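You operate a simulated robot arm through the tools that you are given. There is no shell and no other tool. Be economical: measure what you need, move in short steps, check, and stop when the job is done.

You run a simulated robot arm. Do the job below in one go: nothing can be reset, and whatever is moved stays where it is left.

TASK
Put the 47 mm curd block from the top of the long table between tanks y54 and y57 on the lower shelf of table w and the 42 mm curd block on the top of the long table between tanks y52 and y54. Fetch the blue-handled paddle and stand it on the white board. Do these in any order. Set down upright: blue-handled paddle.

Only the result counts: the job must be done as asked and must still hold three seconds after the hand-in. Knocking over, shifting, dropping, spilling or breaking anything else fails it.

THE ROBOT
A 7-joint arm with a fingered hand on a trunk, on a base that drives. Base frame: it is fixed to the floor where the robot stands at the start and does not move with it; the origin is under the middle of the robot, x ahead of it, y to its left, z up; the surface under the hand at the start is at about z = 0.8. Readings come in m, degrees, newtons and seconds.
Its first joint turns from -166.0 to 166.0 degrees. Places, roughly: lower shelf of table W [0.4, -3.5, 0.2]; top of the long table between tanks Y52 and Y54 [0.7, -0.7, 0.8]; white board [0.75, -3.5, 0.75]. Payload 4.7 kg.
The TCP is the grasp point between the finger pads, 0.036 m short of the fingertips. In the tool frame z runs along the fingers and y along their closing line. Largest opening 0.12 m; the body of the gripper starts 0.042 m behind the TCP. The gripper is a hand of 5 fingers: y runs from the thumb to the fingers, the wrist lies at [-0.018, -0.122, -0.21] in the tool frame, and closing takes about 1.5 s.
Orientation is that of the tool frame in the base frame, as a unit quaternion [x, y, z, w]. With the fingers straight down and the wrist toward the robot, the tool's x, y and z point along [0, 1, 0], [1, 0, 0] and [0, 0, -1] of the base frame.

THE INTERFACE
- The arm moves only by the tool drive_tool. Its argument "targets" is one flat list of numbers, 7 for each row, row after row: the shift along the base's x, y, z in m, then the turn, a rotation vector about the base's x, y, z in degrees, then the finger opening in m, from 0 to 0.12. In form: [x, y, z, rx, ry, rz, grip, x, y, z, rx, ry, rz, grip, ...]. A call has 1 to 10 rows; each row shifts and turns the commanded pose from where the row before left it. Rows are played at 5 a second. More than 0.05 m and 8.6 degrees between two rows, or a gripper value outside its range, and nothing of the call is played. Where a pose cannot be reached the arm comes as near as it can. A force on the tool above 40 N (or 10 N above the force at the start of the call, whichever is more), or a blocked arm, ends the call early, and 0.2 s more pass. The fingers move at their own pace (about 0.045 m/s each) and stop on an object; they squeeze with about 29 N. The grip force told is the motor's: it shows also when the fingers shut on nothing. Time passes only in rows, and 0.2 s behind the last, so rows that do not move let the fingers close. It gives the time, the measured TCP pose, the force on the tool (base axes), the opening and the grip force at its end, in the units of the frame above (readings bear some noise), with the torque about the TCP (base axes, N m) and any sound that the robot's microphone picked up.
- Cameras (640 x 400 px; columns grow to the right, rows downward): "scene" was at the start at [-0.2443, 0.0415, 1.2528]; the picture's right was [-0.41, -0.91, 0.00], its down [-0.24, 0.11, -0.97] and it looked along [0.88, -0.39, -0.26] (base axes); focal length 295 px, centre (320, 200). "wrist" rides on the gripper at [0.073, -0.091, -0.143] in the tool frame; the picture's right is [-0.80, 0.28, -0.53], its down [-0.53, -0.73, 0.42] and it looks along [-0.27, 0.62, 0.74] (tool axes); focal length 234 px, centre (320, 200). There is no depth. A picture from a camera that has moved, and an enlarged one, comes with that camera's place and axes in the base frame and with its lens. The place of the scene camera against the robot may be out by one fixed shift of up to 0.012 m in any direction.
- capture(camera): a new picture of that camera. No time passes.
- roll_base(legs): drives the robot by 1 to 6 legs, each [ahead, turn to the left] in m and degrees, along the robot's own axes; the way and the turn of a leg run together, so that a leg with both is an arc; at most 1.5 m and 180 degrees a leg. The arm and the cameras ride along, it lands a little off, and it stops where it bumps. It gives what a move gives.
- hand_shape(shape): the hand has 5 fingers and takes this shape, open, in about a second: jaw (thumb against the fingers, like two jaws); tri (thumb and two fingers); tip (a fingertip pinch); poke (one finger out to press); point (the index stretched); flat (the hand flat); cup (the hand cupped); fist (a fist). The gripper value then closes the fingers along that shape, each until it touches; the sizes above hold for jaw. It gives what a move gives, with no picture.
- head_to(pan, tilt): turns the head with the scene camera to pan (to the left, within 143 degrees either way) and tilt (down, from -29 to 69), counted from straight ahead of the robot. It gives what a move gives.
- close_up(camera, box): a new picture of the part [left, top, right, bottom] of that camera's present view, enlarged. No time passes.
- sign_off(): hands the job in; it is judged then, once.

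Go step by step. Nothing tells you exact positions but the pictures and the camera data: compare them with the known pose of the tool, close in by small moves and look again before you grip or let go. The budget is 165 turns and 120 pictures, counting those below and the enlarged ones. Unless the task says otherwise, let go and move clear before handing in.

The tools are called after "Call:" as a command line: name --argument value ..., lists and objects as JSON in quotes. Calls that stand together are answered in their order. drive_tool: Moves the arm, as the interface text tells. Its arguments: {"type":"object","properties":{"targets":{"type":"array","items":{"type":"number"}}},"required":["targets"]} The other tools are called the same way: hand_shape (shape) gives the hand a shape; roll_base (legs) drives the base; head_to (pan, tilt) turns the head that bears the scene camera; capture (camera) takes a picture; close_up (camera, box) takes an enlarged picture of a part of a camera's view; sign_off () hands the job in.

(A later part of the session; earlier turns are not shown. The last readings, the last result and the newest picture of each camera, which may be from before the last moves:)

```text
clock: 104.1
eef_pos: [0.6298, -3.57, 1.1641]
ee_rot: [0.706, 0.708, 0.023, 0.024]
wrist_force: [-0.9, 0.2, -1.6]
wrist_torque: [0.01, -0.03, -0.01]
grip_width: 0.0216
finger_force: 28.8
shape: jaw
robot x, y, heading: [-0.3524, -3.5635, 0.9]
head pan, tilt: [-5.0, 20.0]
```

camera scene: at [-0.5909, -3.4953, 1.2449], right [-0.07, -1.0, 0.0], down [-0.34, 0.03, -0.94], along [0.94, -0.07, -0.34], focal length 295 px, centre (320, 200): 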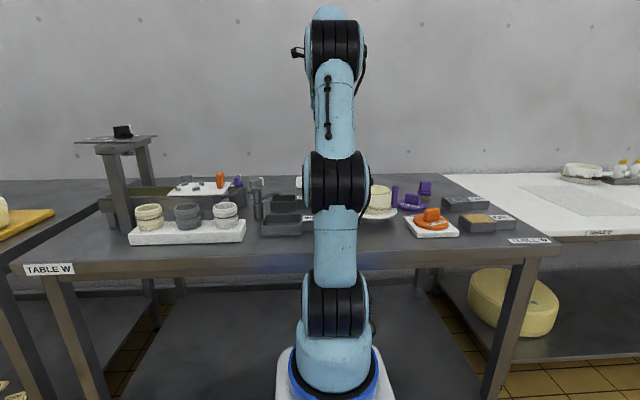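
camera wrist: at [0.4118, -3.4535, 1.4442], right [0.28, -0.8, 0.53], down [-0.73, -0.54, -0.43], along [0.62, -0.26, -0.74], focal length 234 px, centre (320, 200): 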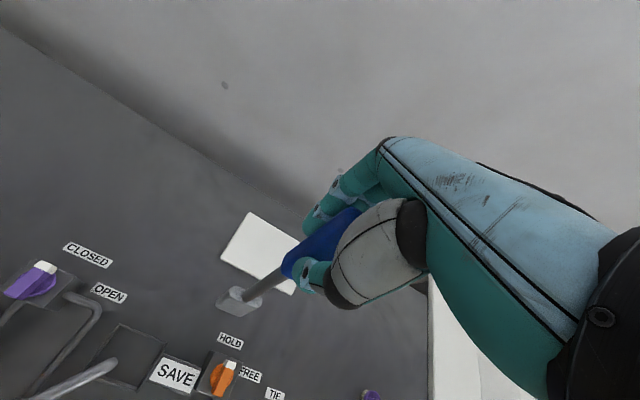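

It is now within a millimetre of the board. I'll set it down and open slowly.

Call:
drive_tool --targets '[0, 0, -0.0015, 0, 0, 0, 0, 0, 0, 0, 0, 0, 0, 0.024, 0, 0, 0, 0, 0, 0, 0.027, 0, 0, 0, 0, 0, 0, 0.03, 0, 0, 0, 0, 0, 0, 0.034, 0, 0, 0, 0, 0, 0, 0.038]'

Call:
close_up --camera "wrist" --box '[180, 170, 380, 340]'

```text
clock: 105.5
eef_pos: [0.628, -3.5685, 1.1642]
ee_rot: [0.705, 0.708, 0.025, 0.025]
wrist_force: [-0.5, -0.1, 0.7]
wrist_torque: [0.01, -0.02, 0.01]
grip_width: 0.0375
finger_force: 0.1
shape: jaw
robot x, y, heading: [-0.354, -3.5625, 1.2]
head pan, tilt: [-5.0, 20.0]
```

```text
2.35 times, centred on (280, 255) of wrist
camera zoom: at [0.5275, -3.4965, 1.3015], right [0.25, -0.8, 0.54], down [-0.7, -0.54, -0.47], along [0.67, -0.26, -0.69], focal length 551 px, centre (414, 71)
```

zoom: 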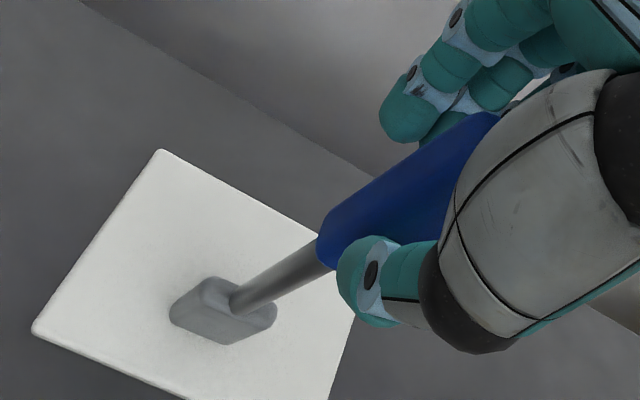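

The paddle stands on its own. I'll open fully and then leave sideways toward -y, which avoids the stretched zone above.

Call:
drive_tool --targets '[0, 0, 0, 0, 0, 0, 0.06, 0, 0, 0, 0, 0, 0, 0.08, 0, 0, 0, 0, 0, 0, 0.1, 0, 0, 0, 0, 0, 0, 0.12, 0, 0, 0, 0, 0, 0, 0.12, 0, 0, 0, 0, 0, 0, 0.12, 0, 0, 0, 0, 0, 0, 0.12]'

Call:
close_up --camera "wrist" --box '[180, 150, 400, 370]'

```text
clock: 107.1
eef_pos: [0.6293, -3.5687, 1.1643]
ee_rot: [0.706, 0.708, 0.024, 0.025]
wrist_force: [-0.2, -1.0, -0.1]
wrist_torque: [0.01, -0.02, -0.03]
grip_width: 0.1196
finger_force: 0.0
shape: jaw
robot x, y, heading: [-0.3484, -3.5627, 0.6]
head pan, tilt: [-5.0, 20.0]
```

```text
1.82 times, centred on (290, 260) of wrist
camera zoom: at [0.5275, -3.4965, 1.3015], right [0.25, -0.8, 0.54], down [-0.7, -0.54, -0.47], along [0.67, -0.26, -0.69], focal length 426 px, centre (374, 91)
```

zoom: 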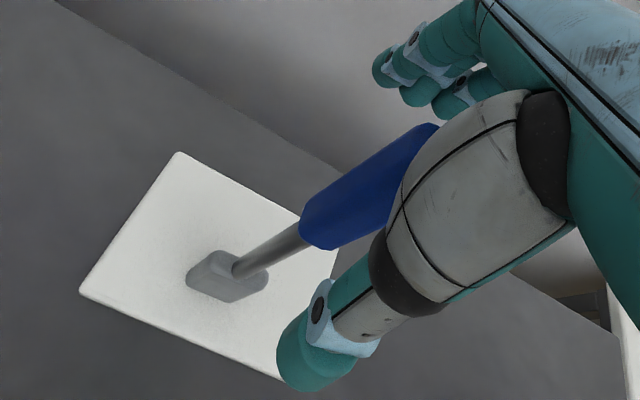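

Call:
drive_tool --targets '[0, -0.015, 0, 0, 0, 0, 0.12, 0, -0.02, 0, 0, 0, 0, 0.12, 0, -0.025, 0, 0, 0, 0, 0.12, 0, -0.03, 0, 0, 0, 0, 0.12]'

Call:
capture --camera "wrist"

```text
clock: 108.1
eef_pos: [0.6297, -3.6577, 1.1653]
ee_rot: [0.704, 0.709, 0.026, 0.025]
wrist_force: [-0.4, -0.1, -0.2]
wrist_torque: [-0.03, 0.02, 0.03]
grip_width: 0.1195
finger_force: 0.1
shape: jaw
robot x, y, heading: [-0.3556, -3.5631, 0.5]
head pan, tilt: [-5.0, 20.0]
```

```text
42 pictures are left
camera wrist: at [0.5275, -3.5861, 1.3018], right [0.25, -0.8, 0.54], down [-0.7, -0.54, -0.47], along [0.67, -0.26, -0.69], focal length 234 px, centre (320, 200)
```

wrist: 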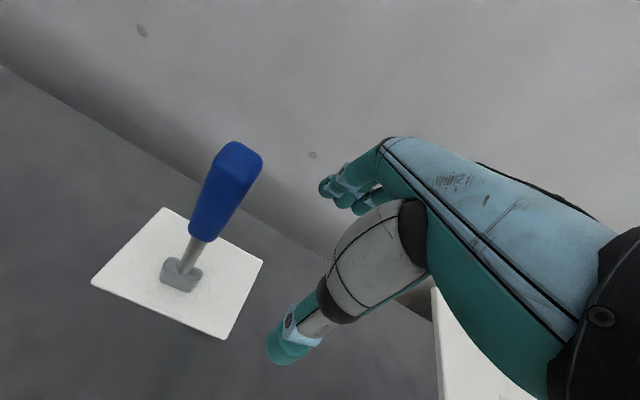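

The paddle stands upright on the board. I'll withdraw the hand back and up.

Call:
drive_tool --targets '[-0.04, 0, 0.02, 0, 0, 0, 0.12, -0.04, 0, 0.02, 0, 2, 0, 0.12, -0.04, 0, 0.02, 0, 2, 0, 0.12, -0.045, 0, 0.01, 0, 0, 0, 0.12, -0.045, 0, 0.01, 0, 0, 0, 0.12, -0.045, 0.01, 0.01, 0, 0, 0, 0.12, -0.045, 0.02, 0, 0, 0, 0, 0.12, -0.045, 0.02, 0, 0, 0, 0, 0.12, -0.04, 0.025, 0, 0, 0, 0, 0.12]'

Call:
capture --camera "scene"

```text
clock: 110.1
eef_pos: [0.2448, -3.5851, 1.252]
ee_rot: [0.705, 0.709, 0.0, 0.0]
wrist_force: [0.7, -1.0, -1.4]
wrist_torque: [0.02, 0.07, 0.06]
grip_width: 0.1196
finger_force: 0.0
shape: jaw
robot x, y, heading: [-0.3533, -3.5619, 0.7]
head pan, tilt: [-5.0, 20.0]
```

```text
41 pictures are left
camera scene: at [-0.5904, -3.4953, 1.2449], right [-0.07, -1.0, 0.0], down [-0.34, 0.03, -0.94], along [0.94, -0.07, -0.34], focal length 295 px, centre (320, 200)
```

scene: 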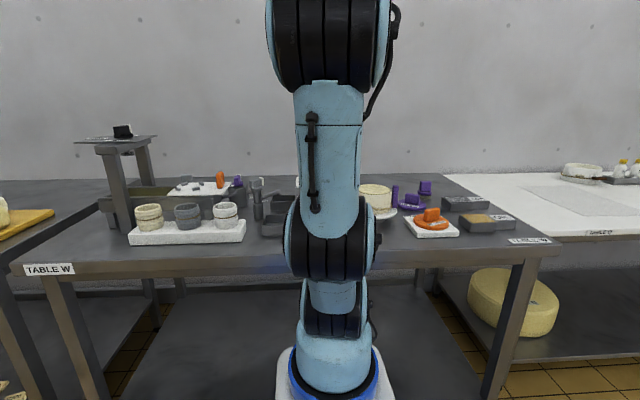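

Now I'll go back to the long table for the blocks, backing away from table W first.

Call:
roll_base --legs '[[-0.16, 0], [0, 89.5], [1.5, 0], [1.0, 0], [0, -35]]'

```text
clock: 128.9
eef_pos: [-0.1577, -0.586, 1.2541]
ee_rot: [0.303, 0.953, -0.001, 0.0]
wrist_force: [-0.2, 0.0, 0.6]
wrist_torque: [0.01, 0.03, -0.03]
grip_width: 0.1198
finger_force: 0.0
shape: jaw
robot x, y, heading: [-0.5192, -1.0614, 55.3]
head pan, tilt: [-5.0, 20.0]
```

Call:
roll_base --legs '[[0, -3.4], [0.89, 0], [0, -52]]'

Call:
head_to --pan 10 --tilt 28

Call:
drive_tool --targets '[0, 0.04, 0, 0, 0, 0, 0.12, 0, 0.04, 0, 0, 0, 0, 0.12, 0, 0.04, 0, 0, 0, 0, 0.12, 0, 0.04, 0, 0, 0, 0, 0.12]'

Call:
capture --camera "scene"

Call:
capture --camera "wrist"

```text
clock: 136.3
eef_pos: [0.6262, -0.3905, 1.2535]
ee_rot: [0.71, 0.704, 0.001, 0.0]
wrist_force: [0.6, -0.8, 0.1]
wrist_torque: [0.05, 0.0, 0.0]
grip_width: 0.1198
finger_force: 0.0
shape: jaw
robot x, y, heading: [0.03, -0.361, -0.2]
head pan, tilt: [-5.0, 20.0]
```

```text
clock: 137.1
eef_pos: [0.6261, -0.3908, 1.2533]
ee_rot: [0.711, 0.704, 0.0, 0.0]
wrist_force: [0.6, 0.4, -0.3]
wrist_torque: [-0.02, 0.04, 0.02]
grip_width: 0.1197
finger_force: 0.2
shape: jaw
robot x, y, heading: [0.0256, -0.359, -0.6]
head pan, tilt: [10.0, 28.0]
```

```text
clock: 138.1
eef_pos: [0.6257, -0.2305, 1.2539]
ee_rot: [0.711, 0.703, 0.001, 0.0]
wrist_force: [0.1, 0.4, 1.0]
wrist_torque: [0.05, -0.02, 0.02]
grip_width: 0.1199
finger_force: 0.0
shape: jaw
robot x, y, heading: [0.0288, -0.3582, -0.1]
head pan, tilt: [10.0, 28.0]
```

```text
40 pictures are left
camera scene: at [-0.2106, -0.2646, 1.2319], right [0.17, -0.99, 0.0], down [-0.46, -0.08, -0.88], along [0.87, 0.15, -0.47], focal length 295 px, centre (320, 200)
```

scene: 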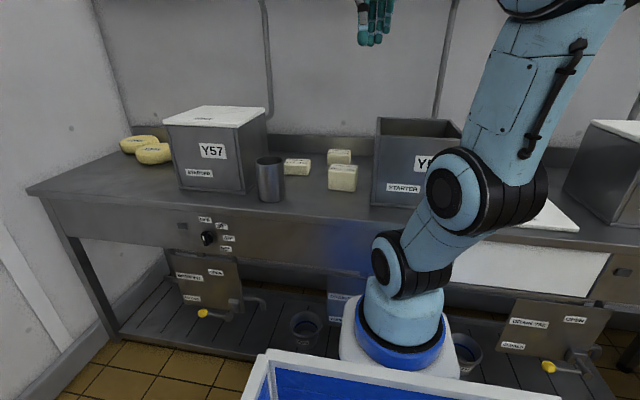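

```text
39 pictures are left
camera wrist: at [0.5345, -0.1566, 1.3975], right [0.27, -0.81, 0.53], down [-0.74, -0.52, -0.43], along [0.62, -0.27, -0.74], focal length 234 px, centre (320, 200)
```

wrist: 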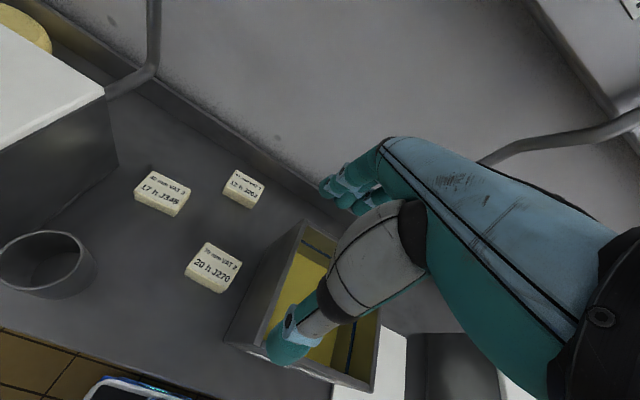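

The blocks are where they were. I'll move above the 42 block.

Call:
drive_tool --targets '[0.0255, 0.04, 0, 0, 0, 0.6, 0.12, 0.0255, 0.04, -0.01, 0, 0, 0, 0.12, 0.0255, 0.04, -0.01, 0, 0, 0, 0.12, 0.0255, 0.04, -0.01, 0, 0, 0, 0.12, 0.0255, 0.04, -0.01, 0, 0, 0, 0.12, 0.0255, 0.0385, -0.01, 0, 0, 0, 0.12, 0, 0, -0.045, 0, 0, 0, 0.12, 0, 0, -0.045, 0, 0, 0, 0.12, 0, 0, -0.045, 0, 0, 0, 0.12]'

Call:
capture --camera "wrist"

Call:
close_up --camera "scene" --box '[220, 60, 380, 200]'

```text
clock: 140.1
eef_pos: [0.7787, 0.0076, 1.0683]
ee_rot: [0.707, 0.707, 0.002, 0.001]
wrist_force: [-0.4, -0.3, -0.6]
wrist_torque: [0.0, -0.03, 0.01]
grip_width: 0.1197
finger_force: 0.0
shape: jaw
robot x, y, heading: [0.0316, -0.3617, -0.2]
head pan, tilt: [10.0, 28.0]
```

```text
38 pictures are left
camera wrist: at [0.6875, 0.0801, 1.2128], right [0.28, -0.8, 0.52], down [-0.73, -0.53, -0.43], along [0.62, -0.26, -0.74], focal length 234 px, centre (320, 200)
```

wrist: 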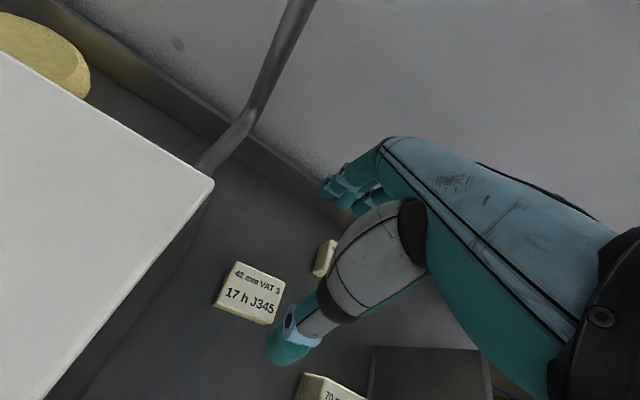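

```text
2.86 times, centred on (300, 130) of scene
camera zoom: at [-0.2107, -0.2647, 1.2319], right [0.17, -0.99, 0.0], down [-0.46, -0.08, -0.88], along [0.87, 0.15, -0.47], focal length 842 px, centre (377, 400)
```

zoom: 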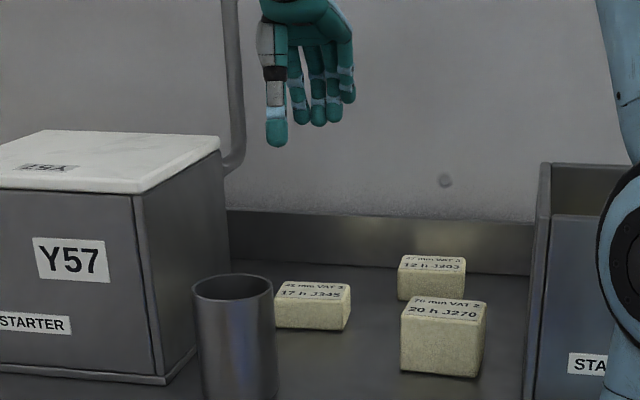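

The block centre is (0.775, -0.002). I'll descend to the grasp height.

Call:
drive_tool --targets '[-0.003, 0, -0.045, 0, 0, 0, 0.12, 0, 0, -0.045, 0, 0, 0, 0.12, 0, 0, -0.045, 0, 0, 0, 0.12, 0, 0, -0.045, 0, 0, 0, 0.12, 0, 0, -0.03, 0, 0, 0, 0.12, 0, 0, -0.012, 0, 0, 0, 0.12]'

Call:
close_up --camera "scene" --box '[220, 100, 380, 200]'

Call:
close_up --camera "wrist" --box '[180, 150, 400, 370]'

```text
clock: 141.5
eef_pos: [0.7745, 0.0091, 0.8464]
ee_rot: [0.707, 0.707, 0.0, 0.0]
wrist_force: [0.8, -0.4, -0.1]
wrist_torque: [0.03, 0.01, -0.01]
grip_width: 0.1197
finger_force: 0.1
shape: jaw
robot x, y, heading: [0.0279, -0.361, -0.2]
head pan, tilt: [10.0, 28.0]
```

```text
4.00 times, centred on (300, 150) of scene
camera zoom: at [-0.2105, -0.2645, 1.232], right [0.17, -0.99, 0.0], down [-0.46, -0.08, -0.88], along [0.87, 0.15, -0.47], focal length 1178 px, centre (400, 400)
```

zoom: 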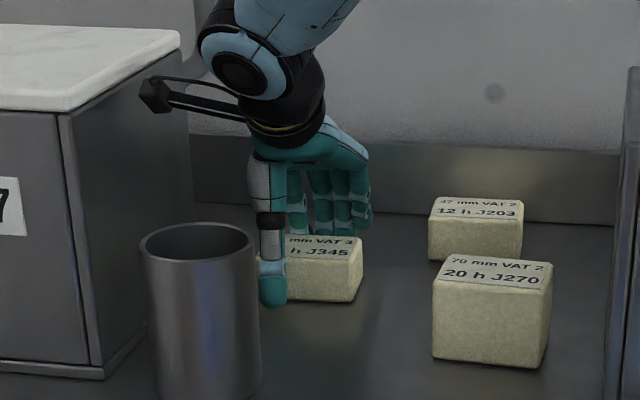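

```text
1.82 times, centred on (290, 260) of wrist
camera zoom: at [0.6839, 0.0802, 0.9897], right [0.28, -0.8, 0.53], down [-0.73, -0.53, -0.43], along [0.62, -0.27, -0.74], focal length 426 px, centre (374, 91)
```

zoom: 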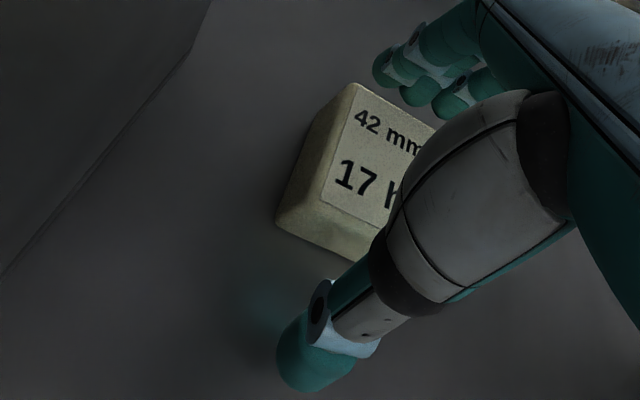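

The block sits between the thumb and fingers. I'll close on it.

Call:
drive_tool --targets '[0, 0, 0, 0, 0, 0, 0.08, 0, 0, 0, 0, 0, 0, 0.05, 0, 0, 0, 0, 0, 0, 0.02, 0, 0, 0, 0, 0, 0, 0, 0, 0, 0, 0, 0, 0, 0, 0, 0, 0, 0, 0, 0, 0, 0, 0, 0, 0, 0, 0, 0]'

Call:
close_up --camera "scene" --box '[220, 100, 380, 200]'

```text
clock: 143.1
eef_pos: [0.7763, 0.0077, 0.8467]
ee_rot: [0.708, 0.706, 0.0, -0.001]
wrist_force: [0.6, -0.8, 1.5]
wrist_torque: [0.0, 0.03, 0.04]
grip_width: 0.0594
finger_force: 28.7
shape: jaw
robot x, y, heading: [0.0316, -0.3607, -0.3]
head pan, tilt: [10.0, 28.0]
```

```text
4.00 times, centred on (300, 150) of scene
camera zoom: at [-0.2104, -0.2645, 1.232], right [0.17, -0.99, 0.0], down [-0.46, -0.08, -0.88], along [0.87, 0.15, -0.47], focal length 1178 px, centre (400, 400)
```

zoom: 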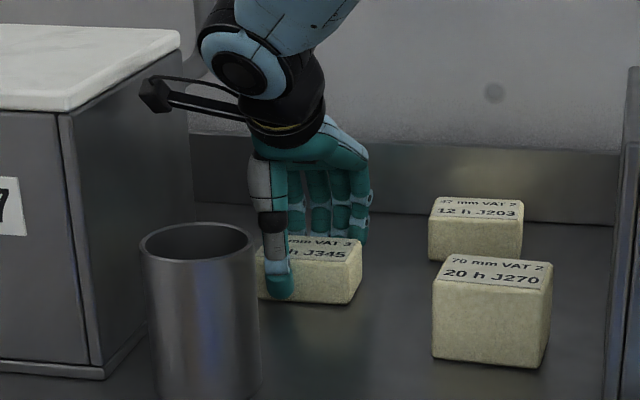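

Gripped at 59 mm. I'll lift and carry it over to the Y54–Y52 gap.

Call:
drive_tool --targets '[0, 0, 0.02, 0, 0, 0, 0, 0, -0.01, 0.04, 0, 0, 0, 0, 0, -0.01, 0.045, 0, 0, 0, 0, 0, 0, 0.045, 0, 0, 0, 0, 0, 0, 0.045, 0, 0, 0, 0, 0, 0, 0.045, 0, 0, 0, 0, 0, 0, 0.045, 0, 0, 0, 0, 0, 0, 0.045, 0, 0, 0, 0]'

Call:
drive_tool --targets '[0.006, -0.0445, 0, 0, 0, 0, 0, 0.006, -0.0445, 0, 0, 0, 0, 0, 0.006, -0.0445, 0, 0, 0, 0, 0, 0.006, -0.0445, 0, 0, 0, 0, 0, 0.006, -0.0445, 0, 0, 0, 0, 0, 0.006, -0.0445, 0, 0, 0, 0, 0, 0.006, -0.0445, 0, 0, 0, 0, 0, 0.006, -0.0445, 0, 0, 0, 0, 0]'

Call:
drive_tool --targets '[0.006, -0.0445, 0, 0, 0, 0, 0, 0.006, -0.0445, 0, 0, 0, 0, 0, 0.006, -0.0445, 0, 0, 0, 0, 0, 0.006, -0.0445, 0, 0, 0, 0, 0, 0.006, -0.0445, 0, 0, 0, 0, 0, 0.006, -0.0445, 0, 0, 0, 0, 0, 0.006, -0.0445, 0, 0, 0, 0, 0]'

Call:
capture --camera "wrist"

```text
clock: 144.9
eef_pos: [0.7754, -0.0129, 1.1743]
ee_rot: [0.707, 0.707, -0.002, 0.0]
wrist_force: [0.5, 0.3, -4.0]
wrist_torque: [0.03, 0.01, 0.03]
grip_width: 0.0592
finger_force: 28.9
shape: jaw
robot x, y, heading: [0.0324, -0.3586, -0.2]
head pan, tilt: [10.0, 28.0]
```

```text
clock: 146.7
eef_pos: [0.8243, -0.3678, 1.1755]
ee_rot: [0.707, 0.708, 0.001, 0.0]
wrist_force: [0.0, 0.1, -2.1]
wrist_torque: [-0.02, -0.03, -0.02]
grip_width: 0.0589
finger_force: 29.2
shape: jaw
robot x, y, heading: [0.0282, -0.3602, 0.1]
head pan, tilt: [10.0, 28.0]
```

```text
clock: 148.3
eef_pos: [0.8651, -0.6794, 1.1781]
ee_rot: [0.706, 0.708, 0.0, 0.0]
wrist_force: [-0.2, 1.0, -1.0]
wrist_torque: [-0.04, -0.02, 0.0]
grip_width: 0.059
finger_force: 28.8
shape: jaw
robot x, y, heading: [0.0277, -0.3578, -0.3]
head pan, tilt: [10.0, 28.0]
```

```text
33 pictures are left
camera wrist: at [0.7739, -0.6063, 1.3213], right [0.28, -0.8, 0.53], down [-0.73, -0.53, -0.43], along [0.62, -0.27, -0.74], focal length 234 px, centre (320, 200)
```

wrist: 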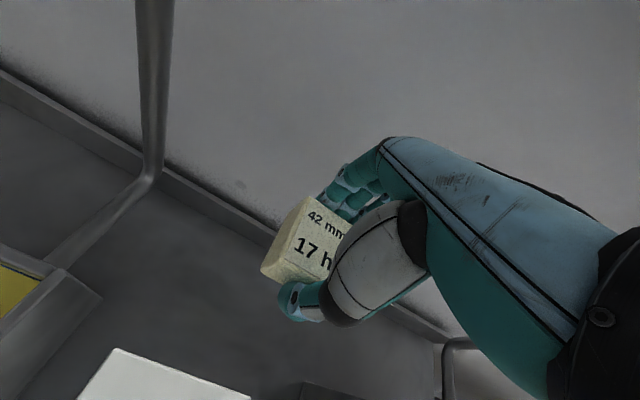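

The spot behind the lid is clear. I'll lower the block there.

Call:
drive_tool --targets '[0, -0.01, -0.045, 0, 0, 0, 0, 0, 0, -0.045, 0, 0, 0, 0, 0, 0, -0.045, 0, 0, 0, 0, 0, 0, -0.045, 0, 0, 0, 0, 0, 0, -0.045, 0, 0, 0, 0, 0, 0, -0.04, 0, 0, 0, 0, 0, 0, -0.03, 0, 0, 0, 0, 0, 0, -0.02, 0, 0, 0, 0]'

Call:
drive_tool --targets '[0, 0, -0.006, 0, 0, 0, 0, 0, 0, -0.004, 0, 0, 0, 0]'

```text
clock: 150.1
eef_pos: [0.8665, -0.6903, 0.8592]
ee_rot: [0.707, 0.707, 0.0, 0.0]
wrist_force: [-0.9, 0.7, -2.2]
wrist_torque: [0.02, 0.0, 0.01]
grip_width: 0.0585
finger_force: 28.6
shape: jaw
robot x, y, heading: [0.0319, -0.3577, 0.1]
head pan, tilt: [10.0, 28.0]
```

```text
clock: 150.7
eef_pos: [0.867, -0.6895, 0.8516]
ee_rot: [0.707, 0.707, 0.0, 0.0]
wrist_force: [1.3, -0.1, -2.6]
wrist_torque: [0.05, -0.01, -0.02]
grip_width: 0.0587
finger_force: 29.2
shape: jaw
robot x, y, heading: [0.0287, -0.3617, -0.3]
head pan, tilt: [10.0, 28.0]
```

Call:
drive_tool --targets '[0, 0, -0.003, 0, 0, 0, 0, 0, 0, -0.002, 0, 0, 0, 0]'

Call:
close_up --camera "wrist" --box '[180, 150, 400, 370]'

```text
clock: 151.3
eef_pos: [0.8665, -0.6897, 0.8455]
ee_rot: [0.707, 0.707, 0.0, 0.0]
wrist_force: [-0.4, 0.4, -1.6]
wrist_torque: [0.03, 0.03, 0.01]
grip_width: 0.0587
finger_force: 28.5
shape: jaw
robot x, y, heading: [0.0274, -0.3582, 0.1]
head pan, tilt: [10.0, 28.0]
```

```text
1.82 times, centred on (290, 260) of wrist
camera zoom: at [0.7748, -0.6172, 0.9903], right [0.28, -0.8, 0.53], down [-0.73, -0.53, -0.42], along [0.62, -0.27, -0.74], focal length 426 px, centre (374, 91)
```

zoom: 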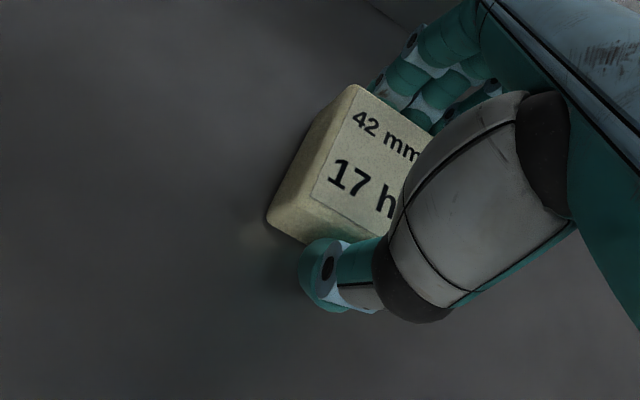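

Almost down, with no contact force yet. I'll lower another few millimetres.

Call:
drive_tool --targets '[0, 0, -0.002, 0, 0, 0, 0, 0, 0, -0.002, 0, 0, 0, 0]'

Call:
drive_tool --targets '[0, 0, -0.002, 0, 0, 0, 0]'

```text
clock: 151.9
eef_pos: [0.8668, -0.6904, 0.8449]
ee_rot: [0.707, 0.707, 0.0, 0.002]
wrist_force: [-0.9, 0.4, 15.0]
wrist_torque: [-0.06, 0.15, 0.05]
grip_width: 0.0596
finger_force: 29.2
shape: jaw
robot x, y, heading: [0.029, -0.3601, -0.1]
head pan, tilt: [10.0, 28.0]
```

```text
clock: 152.3
eef_pos: [0.8672, -0.6891, 0.8442]
ee_rot: [0.707, 0.708, 0.001, 0.002]
wrist_force: [-1.5, 0.6, 29.8]
wrist_torque: [-0.06, 0.19, 0.11]
grip_width: 0.0596
finger_force: 29.1
shape: jaw
robot x, y, heading: [0.0286, -0.3633, 0.0]
head pan, tilt: [10.0, 28.0]
```

It is firmly on the table. I'll ease off, open slowly, and rise.

Call:
drive_tool --targets '[0, 0, 0.003, 0, 0, 0, 0, 0, 0, 0, 0, 0, 0, 0.065, 0, 0, 0, 0, 0, 0, 0.08, 0, 0, 0, 0, 0, 0, 0.1, 0, 0, 0, 0, 0, 0, 0.12, 0, 0, 0, 0, 0, 0, 0.12, 0, 0, 0, 0, 0, 0, 0.12, 0, 0, 0, 0, 0, 0, 0.12]'

Call:
drive_tool --targets '[0, 0, 0.03, 0, 0, 0, 0.12, 0, 0, 0.045, 0, 0, 0, 0.12, 0, 0, 0.045, 0, 0, 0, 0.12, 0, 0, 0.045, 0, 0, 0, 0.12, 0, 0, 0.045, 0, 0, 0, 0.12, 0, 0, 0.045, 0, 0, 0, 0.12, 0, 0, 0.045, 0, 0, 0, 0.12, 0, 0, 0.04, 0, 0, 0, 0.12]'

Call:
capture --camera "wrist"

```text
clock: 154.1
eef_pos: [0.8661, -0.6891, 0.843]
ee_rot: [0.707, 0.707, 0.001, 0.001]
wrist_force: [-0.6, 0.3, 0.5]
wrist_torque: [0.04, 0.0, 0.03]
grip_width: 0.1196
finger_force: 0.2
shape: jaw
robot x, y, heading: [0.0343, -0.3606, -0.1]
head pan, tilt: [10.0, 28.0]
```

```text
clock: 155.9
eef_pos: [0.8678, -0.6909, 1.1824]
ee_rot: [0.707, 0.707, 0.0, -0.002]
wrist_force: [0.7, -0.2, -0.9]
wrist_torque: [0.03, 0.01, 0.01]
grip_width: 0.1197
finger_force: 0.1
shape: jaw
robot x, y, heading: [0.0305, -0.3588, -0.1]
head pan, tilt: [10.0, 28.0]
```

```text
31 pictures are left
camera wrist: at [0.7756, -0.6184, 1.327], right [0.28, -0.8, 0.52], down [-0.73, -0.53, -0.42], along [0.62, -0.27, -0.74], focal length 234 px, centre (320, 200)
```

wrist: 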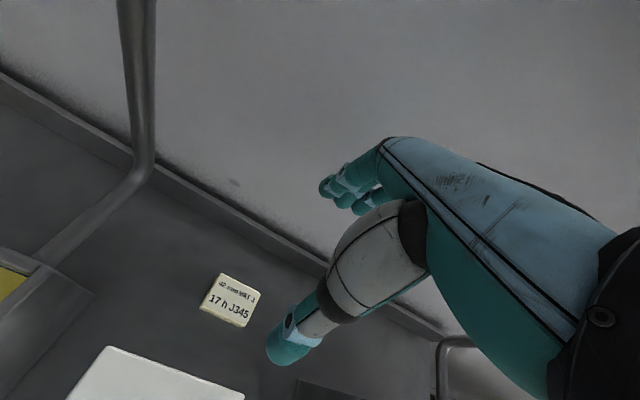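

The 42 block is placed. Next is the 47 block, travelling back at a smaller x to keep clear of the wall pipe.

Call:
drive_tool --targets '[-0.015, 0.0445, 0, 0, 0, 0, 0.12, -0.015, 0.0445, 0, 0, 0, 0, 0.12, -0.015, 0.0445, 0, 0, 0, 0, 0.12, 0, 0.0445, 0, 0, 0, 0, 0.12, 0, 0.0445, 0, 0, 0, 0, 0.12, 0, 0.0445, 0, 0, 0, 0, 0.12, 0, 0.0445, 0, 0, 0, 0, 0.12]'

Call:
drive_tool --targets '[0.0, 0.0445, 0, 0, 0, 0, 0.12, 0.0, 0.0445, 0, 0, 0, 0, 0.12, 0.01, 0.0445, 0, 0, 0, 0, 0.12, 0.02, 0.0445, 0, 0, 0, 0, 0.12, 0.02, 0.0445, 0, 0, 0, 0, 0.12, 0.02, 0.02, -0.02, 0, 0, 0, 0.12, 0, 0, -0.045, 0, 0, 0, 0.12]'

Call:
capture --camera "wrist"

```text
clock: 157.5
eef_pos: [0.8206, -0.3766, 1.1828]
ee_rot: [0.707, 0.707, 0.0, -0.001]
wrist_force: [-0.2, -0.2, 0.4]
wrist_torque: [0.02, 0.01, 0.0]
grip_width: 0.1198
finger_force: 0.1
shape: jaw
robot x, y, heading: [0.0298, -0.36, -0.1]
head pan, tilt: [10.0, 28.0]
```

```text
clock: 159.1
eef_pos: [0.8909, -0.1353, 1.1192]
ee_rot: [0.706, 0.708, 0.0, 0.001]
wrist_force: [-0.2, 0.2, 0.0]
wrist_torque: [0.0, 0.0, 0.02]
grip_width: 0.1199
finger_force: 0.1
shape: jaw
robot x, y, heading: [0.0295, -0.3575, 0.1]
head pan, tilt: [10.0, 28.0]
```

```text
30 pictures are left
camera wrist: at [0.7997, -0.0629, 1.2634], right [0.28, -0.8, 0.53], down [-0.73, -0.53, -0.43], along [0.62, -0.27, -0.74], focal length 234 px, centre (320, 200)
```

wrist: 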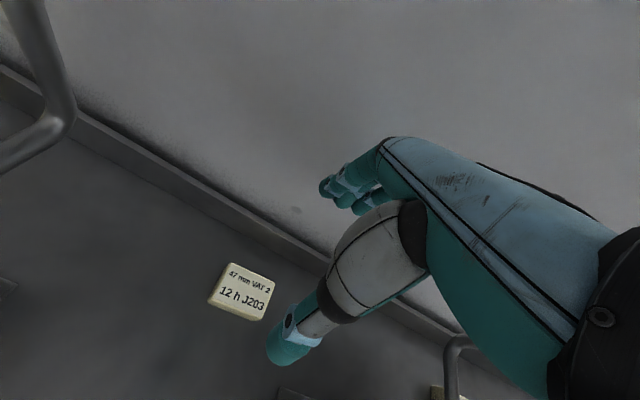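

The 47 block is centred at (0.894, -0.145), rotated about 3°. I'll descend and grip.

Call:
drive_tool --targets '[0.003, 0, -0.045, 0, 0, 3, 0.12, 0, 0, -0.045, 0, 0, 0, 0.12, 0, 0, -0.045, 0, 0, 0, 0.12, 0, 0, -0.045, 0, 0, 0, 0.12, 0, 0, -0.045, 0, 0, 0, 0.12, 0, 0, -0.03, 0, 0, 0, 0.12, 0, 0, -0.016, 0, 0, 0, 0.12]'

Call:
close_up --camera "wrist" --box '[180, 150, 400, 370]'

Call:
close_up --camera "scene" --box '[220, 100, 380, 200]'

```text
clock: 160.7
eef_pos: [0.8949, -0.1355, 0.8472]
ee_rot: [0.689, 0.725, 0.0, 0.0]
wrist_force: [0.0, 0.0, 0.1]
wrist_torque: [0.02, 0.0, -0.02]
grip_width: 0.1198
finger_force: 0.1
shape: jaw
robot x, y, heading: [0.027, -0.3608, 0.2]
head pan, tilt: [10.0, 28.0]
```

```text
1.82 times, centred on (290, 260) of wrist
camera zoom: at [0.7986, -0.0681, 0.9912], right [0.32, -0.79, 0.52], down [-0.7, -0.57, -0.43], along [0.63, -0.23, -0.74], focal length 426 px, centre (374, 91)
```

zoom: 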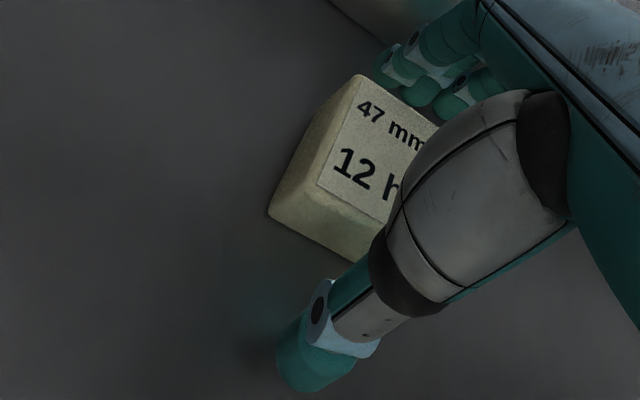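

```text
4.00 times, centred on (300, 150) of scene
camera zoom: at [-0.2106, -0.2645, 1.232], right [0.17, -0.99, 0.0], down [-0.46, -0.08, -0.88], along [0.87, 0.15, -0.47], focal length 1178 px, centre (400, 400)
```

zoom: 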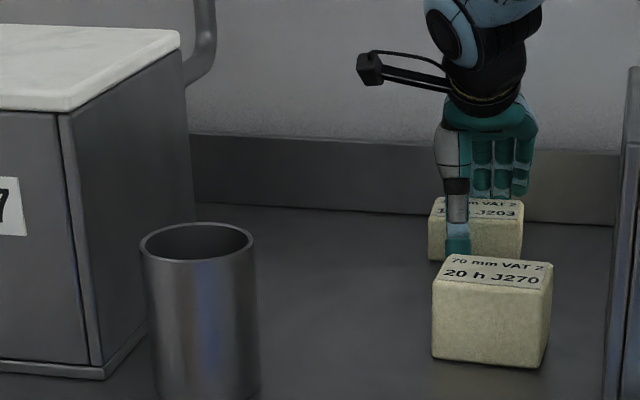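

Good alignment. I'll close and lift.

Call:
drive_tool --targets '[0, 0, 0, 0, 0, 0, 0.08, 0, 0, 0, 0, 0, 0, 0.05, 0, 0, 0, 0, 0, 0, 0.02, 0, 0, 0, 0, 0, 0, 0, 0, 0, 0, 0, 0, 0, 0, 0, 0, 0, 0, 0, 0, 0, 0, 0, 0, 0, 0, 0, 0]'

Call:
drive_tool --targets '[0, 0, 0.02, 0, 0, 0, 0, 0, 0, 0.045, 0, 0, 0, 0, 0, 0, 0.045, 0, 0, 0, 0, 0, 0, 0.045, 0, 0, 0, 0, 0, 0, 0.045, 0, 0, 0, 0, 0, 0, 0.045, 0, 0, 0, 0, 0, 0, 0.045, 0, 0, 0, 0, 0, 0, 0.045, 0, 0, 0, 0]'

Call:
drive_tool --targets '[-0.045, 0.01, 0.01, 0, 0, 0, 0, -0.045, 0.01, 0.01, 0, 0, 0, 0, -0.045, 0.01, 0.01, 0, 0, 0, 0, -0.045, 0, 0.01, 0, 0, 0, 0, -0.045, 0, 0.01, 0, 0, 0, 0, -0.045, 0, 0.01, 0, 0, 0, 0]'

Call:
capture --camera "scene"

```text
clock: 162.3
eef_pos: [0.8945, -0.1352, 0.8468]
ee_rot: [0.688, 0.726, -0.001, 0.0]
wrist_force: [0.2, -1.1, 0.3]
wrist_torque: [0.0, 0.06, 0.03]
grip_width: 0.059
finger_force: 29.0
shape: jaw
robot x, y, heading: [0.0297, -0.3585, -0.1]
head pan, tilt: [10.0, 28.0]
```

```text
clock: 164.1
eef_pos: [0.8931, -0.1361, 1.182]
ee_rot: [0.688, 0.726, -0.001, -0.001]
wrist_force: [0.0, -0.2, -3.0]
wrist_torque: [0.04, 0.02, 0.01]
grip_width: 0.0587
finger_force: 28.7
shape: jaw
robot x, y, heading: [0.0299, -0.3586, -0.2]
head pan, tilt: [10.0, 28.0]
```

```text
clock: 165.5
eef_pos: [0.6258, -0.1047, 1.2413]
ee_rot: [0.688, 0.726, 0.0, 0.0]
wrist_force: [0.5, 0.7, -4.3]
wrist_torque: [0.0, 0.05, 0.01]
grip_width: 0.0587
finger_force: 28.9
shape: jaw
robot x, y, heading: [0.032, -0.3588, -0.3]
head pan, tilt: [10.0, 28.0]
```

```text
27 pictures are left
camera scene: at [-0.2101, -0.2644, 1.232], right [0.17, -0.99, 0.0], down [-0.46, -0.08, -0.88], along [0.87, 0.15, -0.47], focal length 295 px, centre (320, 200)
```

scene: 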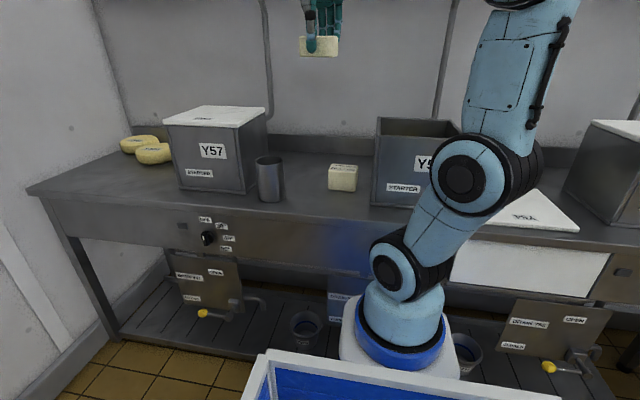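

The 47 block is secured, so I'll drive to table W, standing further back to reach under the tabletop.

Call:
roll_base --legs '[[0, -125], [1.3, 0], [0, 35], [1.5, 0], [0.33, 0], [0, 90]]'

Call:
head_to --pan -5 --tilt 30

Call:
capture --camera "scene"

```text
clock: 191.6
eef_pos: [-0.1378, -3.0012, 1.2424]
ee_rot: [0.685, 0.728, 0.0, 0.0]
wrist_force: [-2.3, -1.2, -2.2]
wrist_torque: [0.03, -0.02, 0.03]
grip_width: 0.0578
finger_force: 28.9
shape: jaw
robot x, y, heading: [-0.7341, -3.2592, 0.2]
head pan, tilt: [10.0, 28.0]
```

```text
clock: 192.3
eef_pos: [-0.1398, -3.0014, 1.2412]
ee_rot: [0.686, 0.728, 0.0, 0.0]
wrist_force: [-0.1, 0.5, -2.6]
wrist_torque: [0.04, -0.01, -0.02]
grip_width: 0.0582
finger_force: 28.8
shape: jaw
robot x, y, heading: [-0.7364, -3.2583, 0.3]
head pan, tilt: [-5.0, 30.0]
```

```text
26 pictures are left
camera scene: at [-0.9734, -3.1894, 1.2288], right [-0.08, -1.0, 0.0], down [-0.5, 0.04, -0.87], along [0.86, -0.07, -0.5], focal length 295 px, centre (320, 200)
```

scene: 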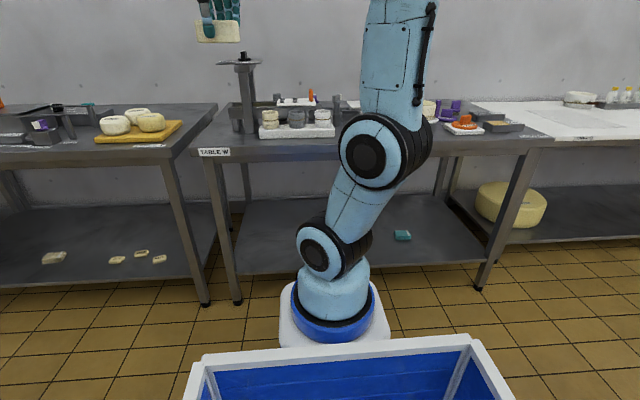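

Shelf W's front edge is near x = 0.1. I'll back up a bit, then lower the hand in front of the table.

Call:
roll_base --legs '[[-0.17, 0]]'

Call:
drive_tool --targets '[0.015, -0.025, -0.035, 0, 0, 0, 0, 0.015, -0.025, -0.035, 0, 0, 0, 0, 0.015, -0.025, -0.035, 0, 0, 0, 0, 0.015, -0.025, -0.035, 0, 0, 0, 0, 0.015, -0.025, -0.035, 0, 0, 0, 0, 0.015, -0.025, -0.035, 0, 0, 0, 0, 0.0, -0.025, -0.04, 0, 0, -1, 0, 0.0, -0.02, -0.04, 0, 0, -1, 0, 0, -0.02, -0.04, 0, 0, -1, 0]'

```text
clock: 193.8
eef_pos: [-0.3099, -3.0019, 1.2422]
ee_rot: [0.687, 0.727, 0.0, 0.0]
wrist_force: [-0.6, 0.5, -3.1]
wrist_torque: [0.01, 0.01, -0.01]
grip_width: 0.0577
finger_force: 29.0
shape: jaw
robot x, y, heading: [-0.9069, -3.2624, -0.0]
head pan, tilt: [-5.0, 30.0]
```

```text
clock: 195.8
eef_pos: [-0.2188, -3.2166, 0.9115]
ee_rot: [0.705, 0.709, 0.0, 0.001]
wrist_force: [-0.3, -1.6, -2.3]
wrist_torque: [0.02, 0.03, 0.02]
grip_width: 0.0579
finger_force: 29.1
shape: jaw
robot x, y, heading: [-0.9089, -3.2582, 0.1]
head pan, tilt: [-5.0, 30.0]
```

Reachable so far. I'll continue down in front of the table.

Call:
drive_tool --targets '[0, -0.003, -0.045, 0, 0, 0, 0, 0, -0.003, -0.045, 0, 0, 0, 0, 0, -0.003, -0.045, 0, 0, 0, 0, 0, -0.003, -0.045, 0, 0, 0, 0, 0, -0.003, -0.045, 0, 0, 0, 0, 0, -0.003, -0.045, 0, 0, 0, 0, 0, -0.003, -0.045, 0, 0, 0, 0]'

Call:
capture --camera "scene"

Call:
capture --camera "wrist"

```text
clock: 197.4
eef_pos: [-0.2194, -3.2382, 0.6022]
ee_rot: [0.705, 0.71, 0.003, -0.001]
wrist_force: [0.4, 0.2, -3.5]
wrist_torque: [-0.01, 0.01, 0.01]
grip_width: 0.0576
finger_force: 28.9
shape: jaw
out of reach, approached as far as the arm can: row 7
robot x, y, heading: [-0.9037, -3.2612, 0.3]
head pan, tilt: [-5.0, 30.0]
```

```text
25 pictures are left
camera scene: at [-1.1437, -3.1899, 1.2288], right [-0.08, -1.0, 0.0], down [-0.5, 0.04, -0.87], along [0.86, -0.07, -0.5], focal length 295 px, centre (320, 200)
```

scene: 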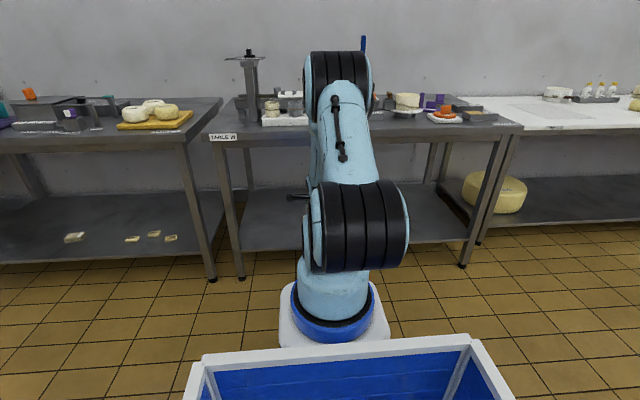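

```text
24 pictures are left
camera wrist: at [-0.3105, -3.1658, 0.7456], right [0.29, -0.8, 0.52], down [-0.73, -0.54, -0.43], along [0.62, -0.26, -0.74], focal length 234 px, centre (320, 200)
```

wrist: 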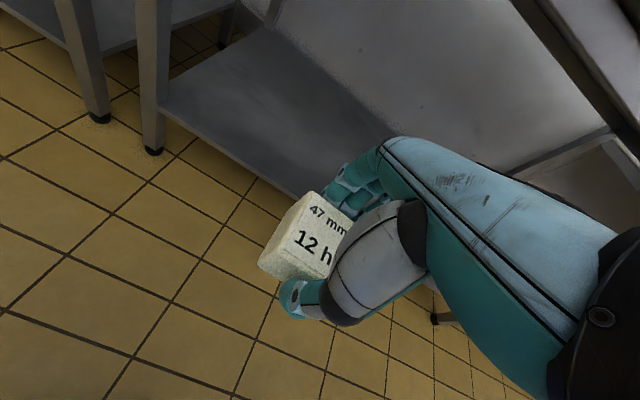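

A limit shows up at z = 0.60 this close in. I'll move outward a little while lowering.

Call:
drive_tool --targets '[0.035, 0, 0, 0, 0, 0, 0, 0.035, 0, -0.02, 0, 0, 0, 0, 0.035, 0, -0.03, 0, 0, 0, 0, 0.01, 0, -0.04, 0, 0, 0, 0, 0, 0, -0.04, 0, 0, 0, 0]'

```text
clock: 198.6
eef_pos: [-0.1035, -3.236, 0.4724]
ee_rot: [0.705, 0.709, 0.001, 0.0]
wrist_force: [0.4, 0.0, -2.3]
wrist_torque: [0.03, 0.07, 0.02]
grip_width: 0.0578
finger_force: 28.8
shape: jaw
robot x, y, heading: [-0.9081, -3.2593, 0.1]
head pan, tilt: [-5.0, 30.0]
```

Call:
drive_tool --targets '[0.0, 0, -0.04, 0, 0, 0, 0, 0.02, 0, -0.035, 0, 0, 0, 0, 0.045, 0, 0, 0, 0, 0, 0, 0.045, 0, 0, 0, 0, 0, 0, 0.045, 0, 0, 0, 0, 0, 0, 0.045, 0, 0, 0, 0, 0, 0]'

Call:
capture --camera "wrist"

Call:
capture --camera "scene"

```text
clock: 200.0
eef_pos: [0.0964, -3.2377, 0.3969]
ee_rot: [0.705, 0.709, 0.0, 0.0]
wrist_force: [0.4, 0.5, -3.7]
wrist_torque: [0.03, 0.01, -0.02]
grip_width: 0.0578
finger_force: 28.5
shape: jaw
robot x, y, heading: [-0.9049, -3.2566, 0.2]
head pan, tilt: [-5.0, 30.0]
```

```text
23 pictures are left
camera wrist: at [0.0036, -3.1659, 0.5407], right [0.28, -0.8, 0.53], down [-0.73, -0.54, -0.42], along [0.62, -0.26, -0.74], focal length 234 px, centre (320, 200)
```

wrist: 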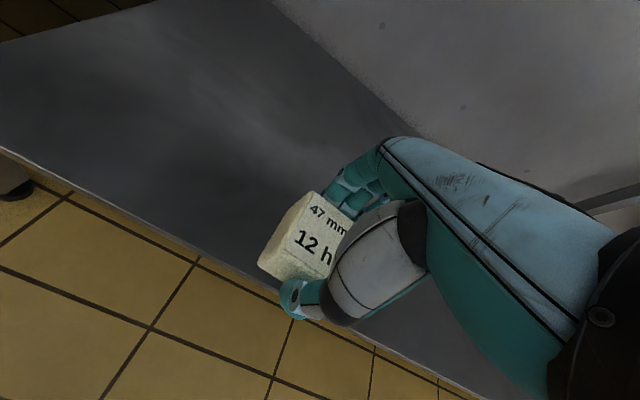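

```text
22 pictures are left
camera scene: at [-1.1437, -3.1899, 1.2288], right [-0.08, -1.0, 0.0], down [-0.5, 0.04, -0.87], along [0.86, -0.07, -0.5], focal length 295 px, centre (320, 200)
```

scene: 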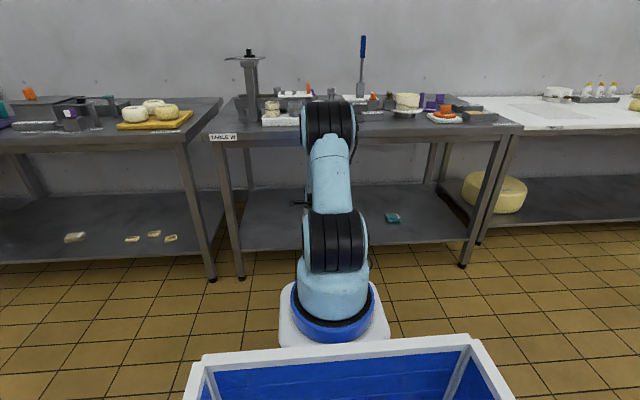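

There's room above the shelf. I'll lower to z ≈ 0.31, then go forward under the tabletop.

Call:
drive_tool --targets '[0, 0, -0.03, 0, 0, 0, 0, 0, 0, -0.03, 0, 0, 0, 0, 0, 0, -0.025, 0, 0, 0, 0, 0.04, 0, 0, 0, 0, 0, 0, 0.045, 0, 0, 0, 0, 0, 0, 0.045, 0, 0, 0, 0, 0, 0]'

Call:
capture --camera "wrist"

Call:
capture --camera "scene"

```text
clock: 201.4
eef_pos: [0.2246, -3.2374, 0.3105]
ee_rot: [0.705, 0.709, -0.001, -0.001]
wrist_force: [-0.5, -0.2, -3.2]
wrist_torque: [0.06, 0.01, 0.01]
grip_width: 0.0573
finger_force: 29.3
shape: jaw
robot x, y, heading: [-0.9035, -3.2583, 0.2]
head pan, tilt: [-5.0, 30.0]
```

```text
21 pictures are left
camera wrist: at [0.1329, -3.1645, 0.4547], right [0.28, -0.8, 0.52], down [-0.73, -0.54, -0.42], along [0.62, -0.26, -0.74], focal length 234 px, centre (320, 200)
```

wrist: 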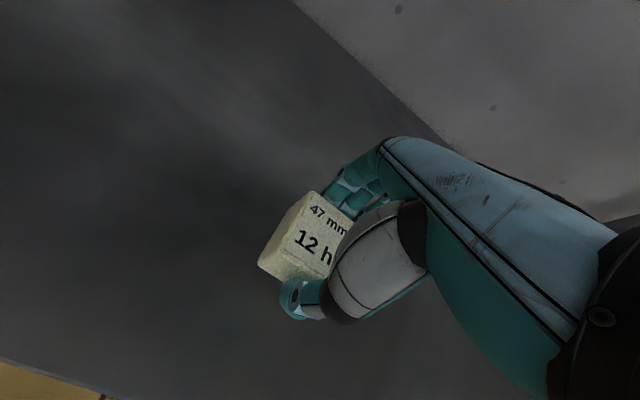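

```text
20 pictures are left
camera scene: at [-1.1436, -3.1899, 1.2288], right [-0.08, -1.0, 0.0], down [-0.5, 0.04, -0.87], along [0.86, -0.07, -0.5], focal length 295 px, centre (320, 200)
```

scene: 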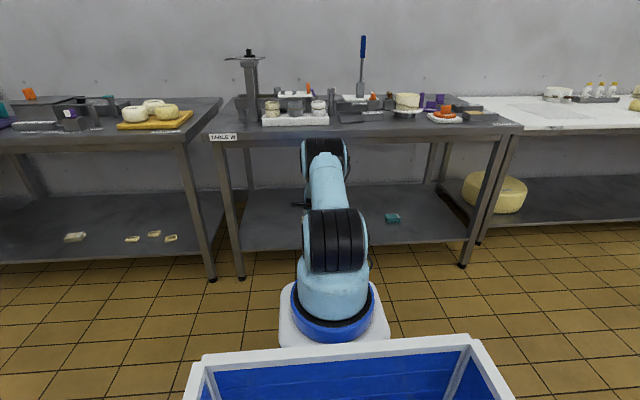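

Nicely inside over the shelf. I'll lower it now with force checks.

Call:
drive_tool --targets '[0.01, 0, -0.02, 0, 0, 0, 0, 0.01, 0, -0.015, 0, 0, 0, 0, 0, 0, -0.01, 0, 0, 0, 0]'

Call:
drive_tool --targets '[0, 0, -0.005, 0, 0, 0, 0, 0, 0, -0.005, 0, 0, 0, 0, 0, 0, -0.004, 0, 0, 0, 0]'

Call:
capture --camera "wrist"

```text
clock: 202.2
eef_pos: [0.2461, -3.236, 0.2677]
ee_rot: [0.706, 0.708, 0.001, 0.001]
wrist_force: [0.2, 0.8, -0.7]
wrist_torque: [0.0, 0.07, -0.03]
grip_width: 0.0575
finger_force: 29.5
shape: jaw
robot x, y, heading: [-0.9036, -3.2581, 0.2]
head pan, tilt: [-5.0, 30.0]
```

```text
clock: 203.0
eef_pos: [0.2486, -3.2371, 0.2568]
ee_rot: [0.705, 0.709, 0.003, 0.003]
wrist_force: [1.9, 0.8, 28.5]
wrist_torque: [-0.02, -0.09, 0.06]
grip_width: 0.0598
finger_force: 28.8
shape: jaw
robot x, y, heading: [-0.9021, -3.2603, 0.2]
head pan, tilt: [-5.0, 30.0]
```

```text
19 pictures are left
camera wrist: at [0.1558, -3.1649, 0.4009], right [0.28, -0.8, 0.53], down [-0.73, -0.54, -0.43], along [0.63, -0.26, -0.73], focal length 234 px, centre (320, 200)
```

wrist: 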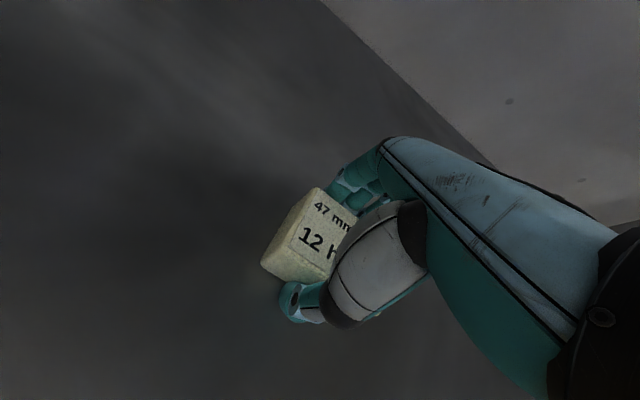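

The block is on the shelf (about z 0.21). I'll ease off, open slowly, and rise a little.

Call:
drive_tool --targets '[0, 0, 0.003, 0, 0, 0, 0, 0, 0, 0, 0, 0, 0, 0.065, 0, 0, 0, 0, 0, 0, 0.08, 0, 0, 0, 0, 0, 0, 0.1, 0, 0, 0, 0, 0, 0, 0.12, 0, 0, 0, 0, 0, 0, 0.12, 0, 0, 0, 0, 0, 0, 0.12, 0, 0, 0, 0, 0, 0, 0.12]'

Call:
drive_tool --targets '[0, 0, 0.03, 0, 0, 0, 0.12, 0, 0, 0.03, 0, 0, 0, 0.12, 0, 0, 0.02, 0, 0, 0, 0.12]'

Call:
capture --camera "wrist"

```text
clock: 204.8
eef_pos: [0.2445, -3.2381, 0.256]
ee_rot: [0.705, 0.709, 0.0, -0.001]
wrist_force: [-6.4, -0.8, 17.0]
wrist_torque: [-0.23, -0.68, -0.11]
grip_width: 0.113
finger_force: 0.0
shape: jaw
robot x, y, heading: [-0.9074, -3.2615, 0.3]
head pan, tilt: [-5.0, 30.0]
```

```text
clock: 205.6
eef_pos: [0.2444, -3.2372, 0.335]
ee_rot: [0.706, 0.708, 0.0, 0.0]
wrist_force: [-0.2, 0.2, -0.1]
wrist_torque: [0.01, -0.05, -0.03]
grip_width: 0.1198
finger_force: 0.0
shape: jaw
robot x, y, heading: [-0.9062, -3.2626, -0.0]
head pan, tilt: [-5.0, 30.0]
```

```text
18 pictures are left
camera wrist: at [0.1526, -3.1654, 0.4786], right [0.29, -0.8, 0.52], down [-0.73, -0.54, -0.42], along [0.62, -0.26, -0.74], focal length 234 px, centre (320, 200)
```

wrist: 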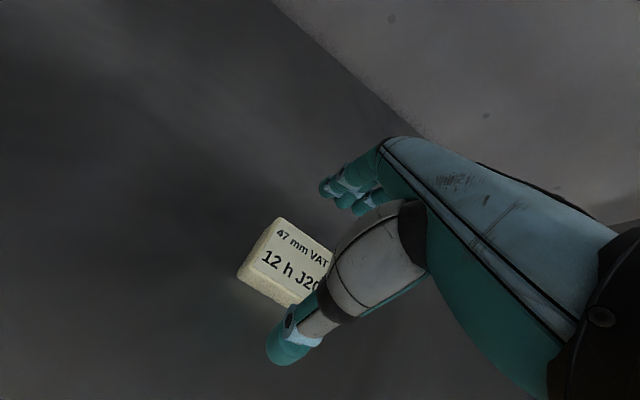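

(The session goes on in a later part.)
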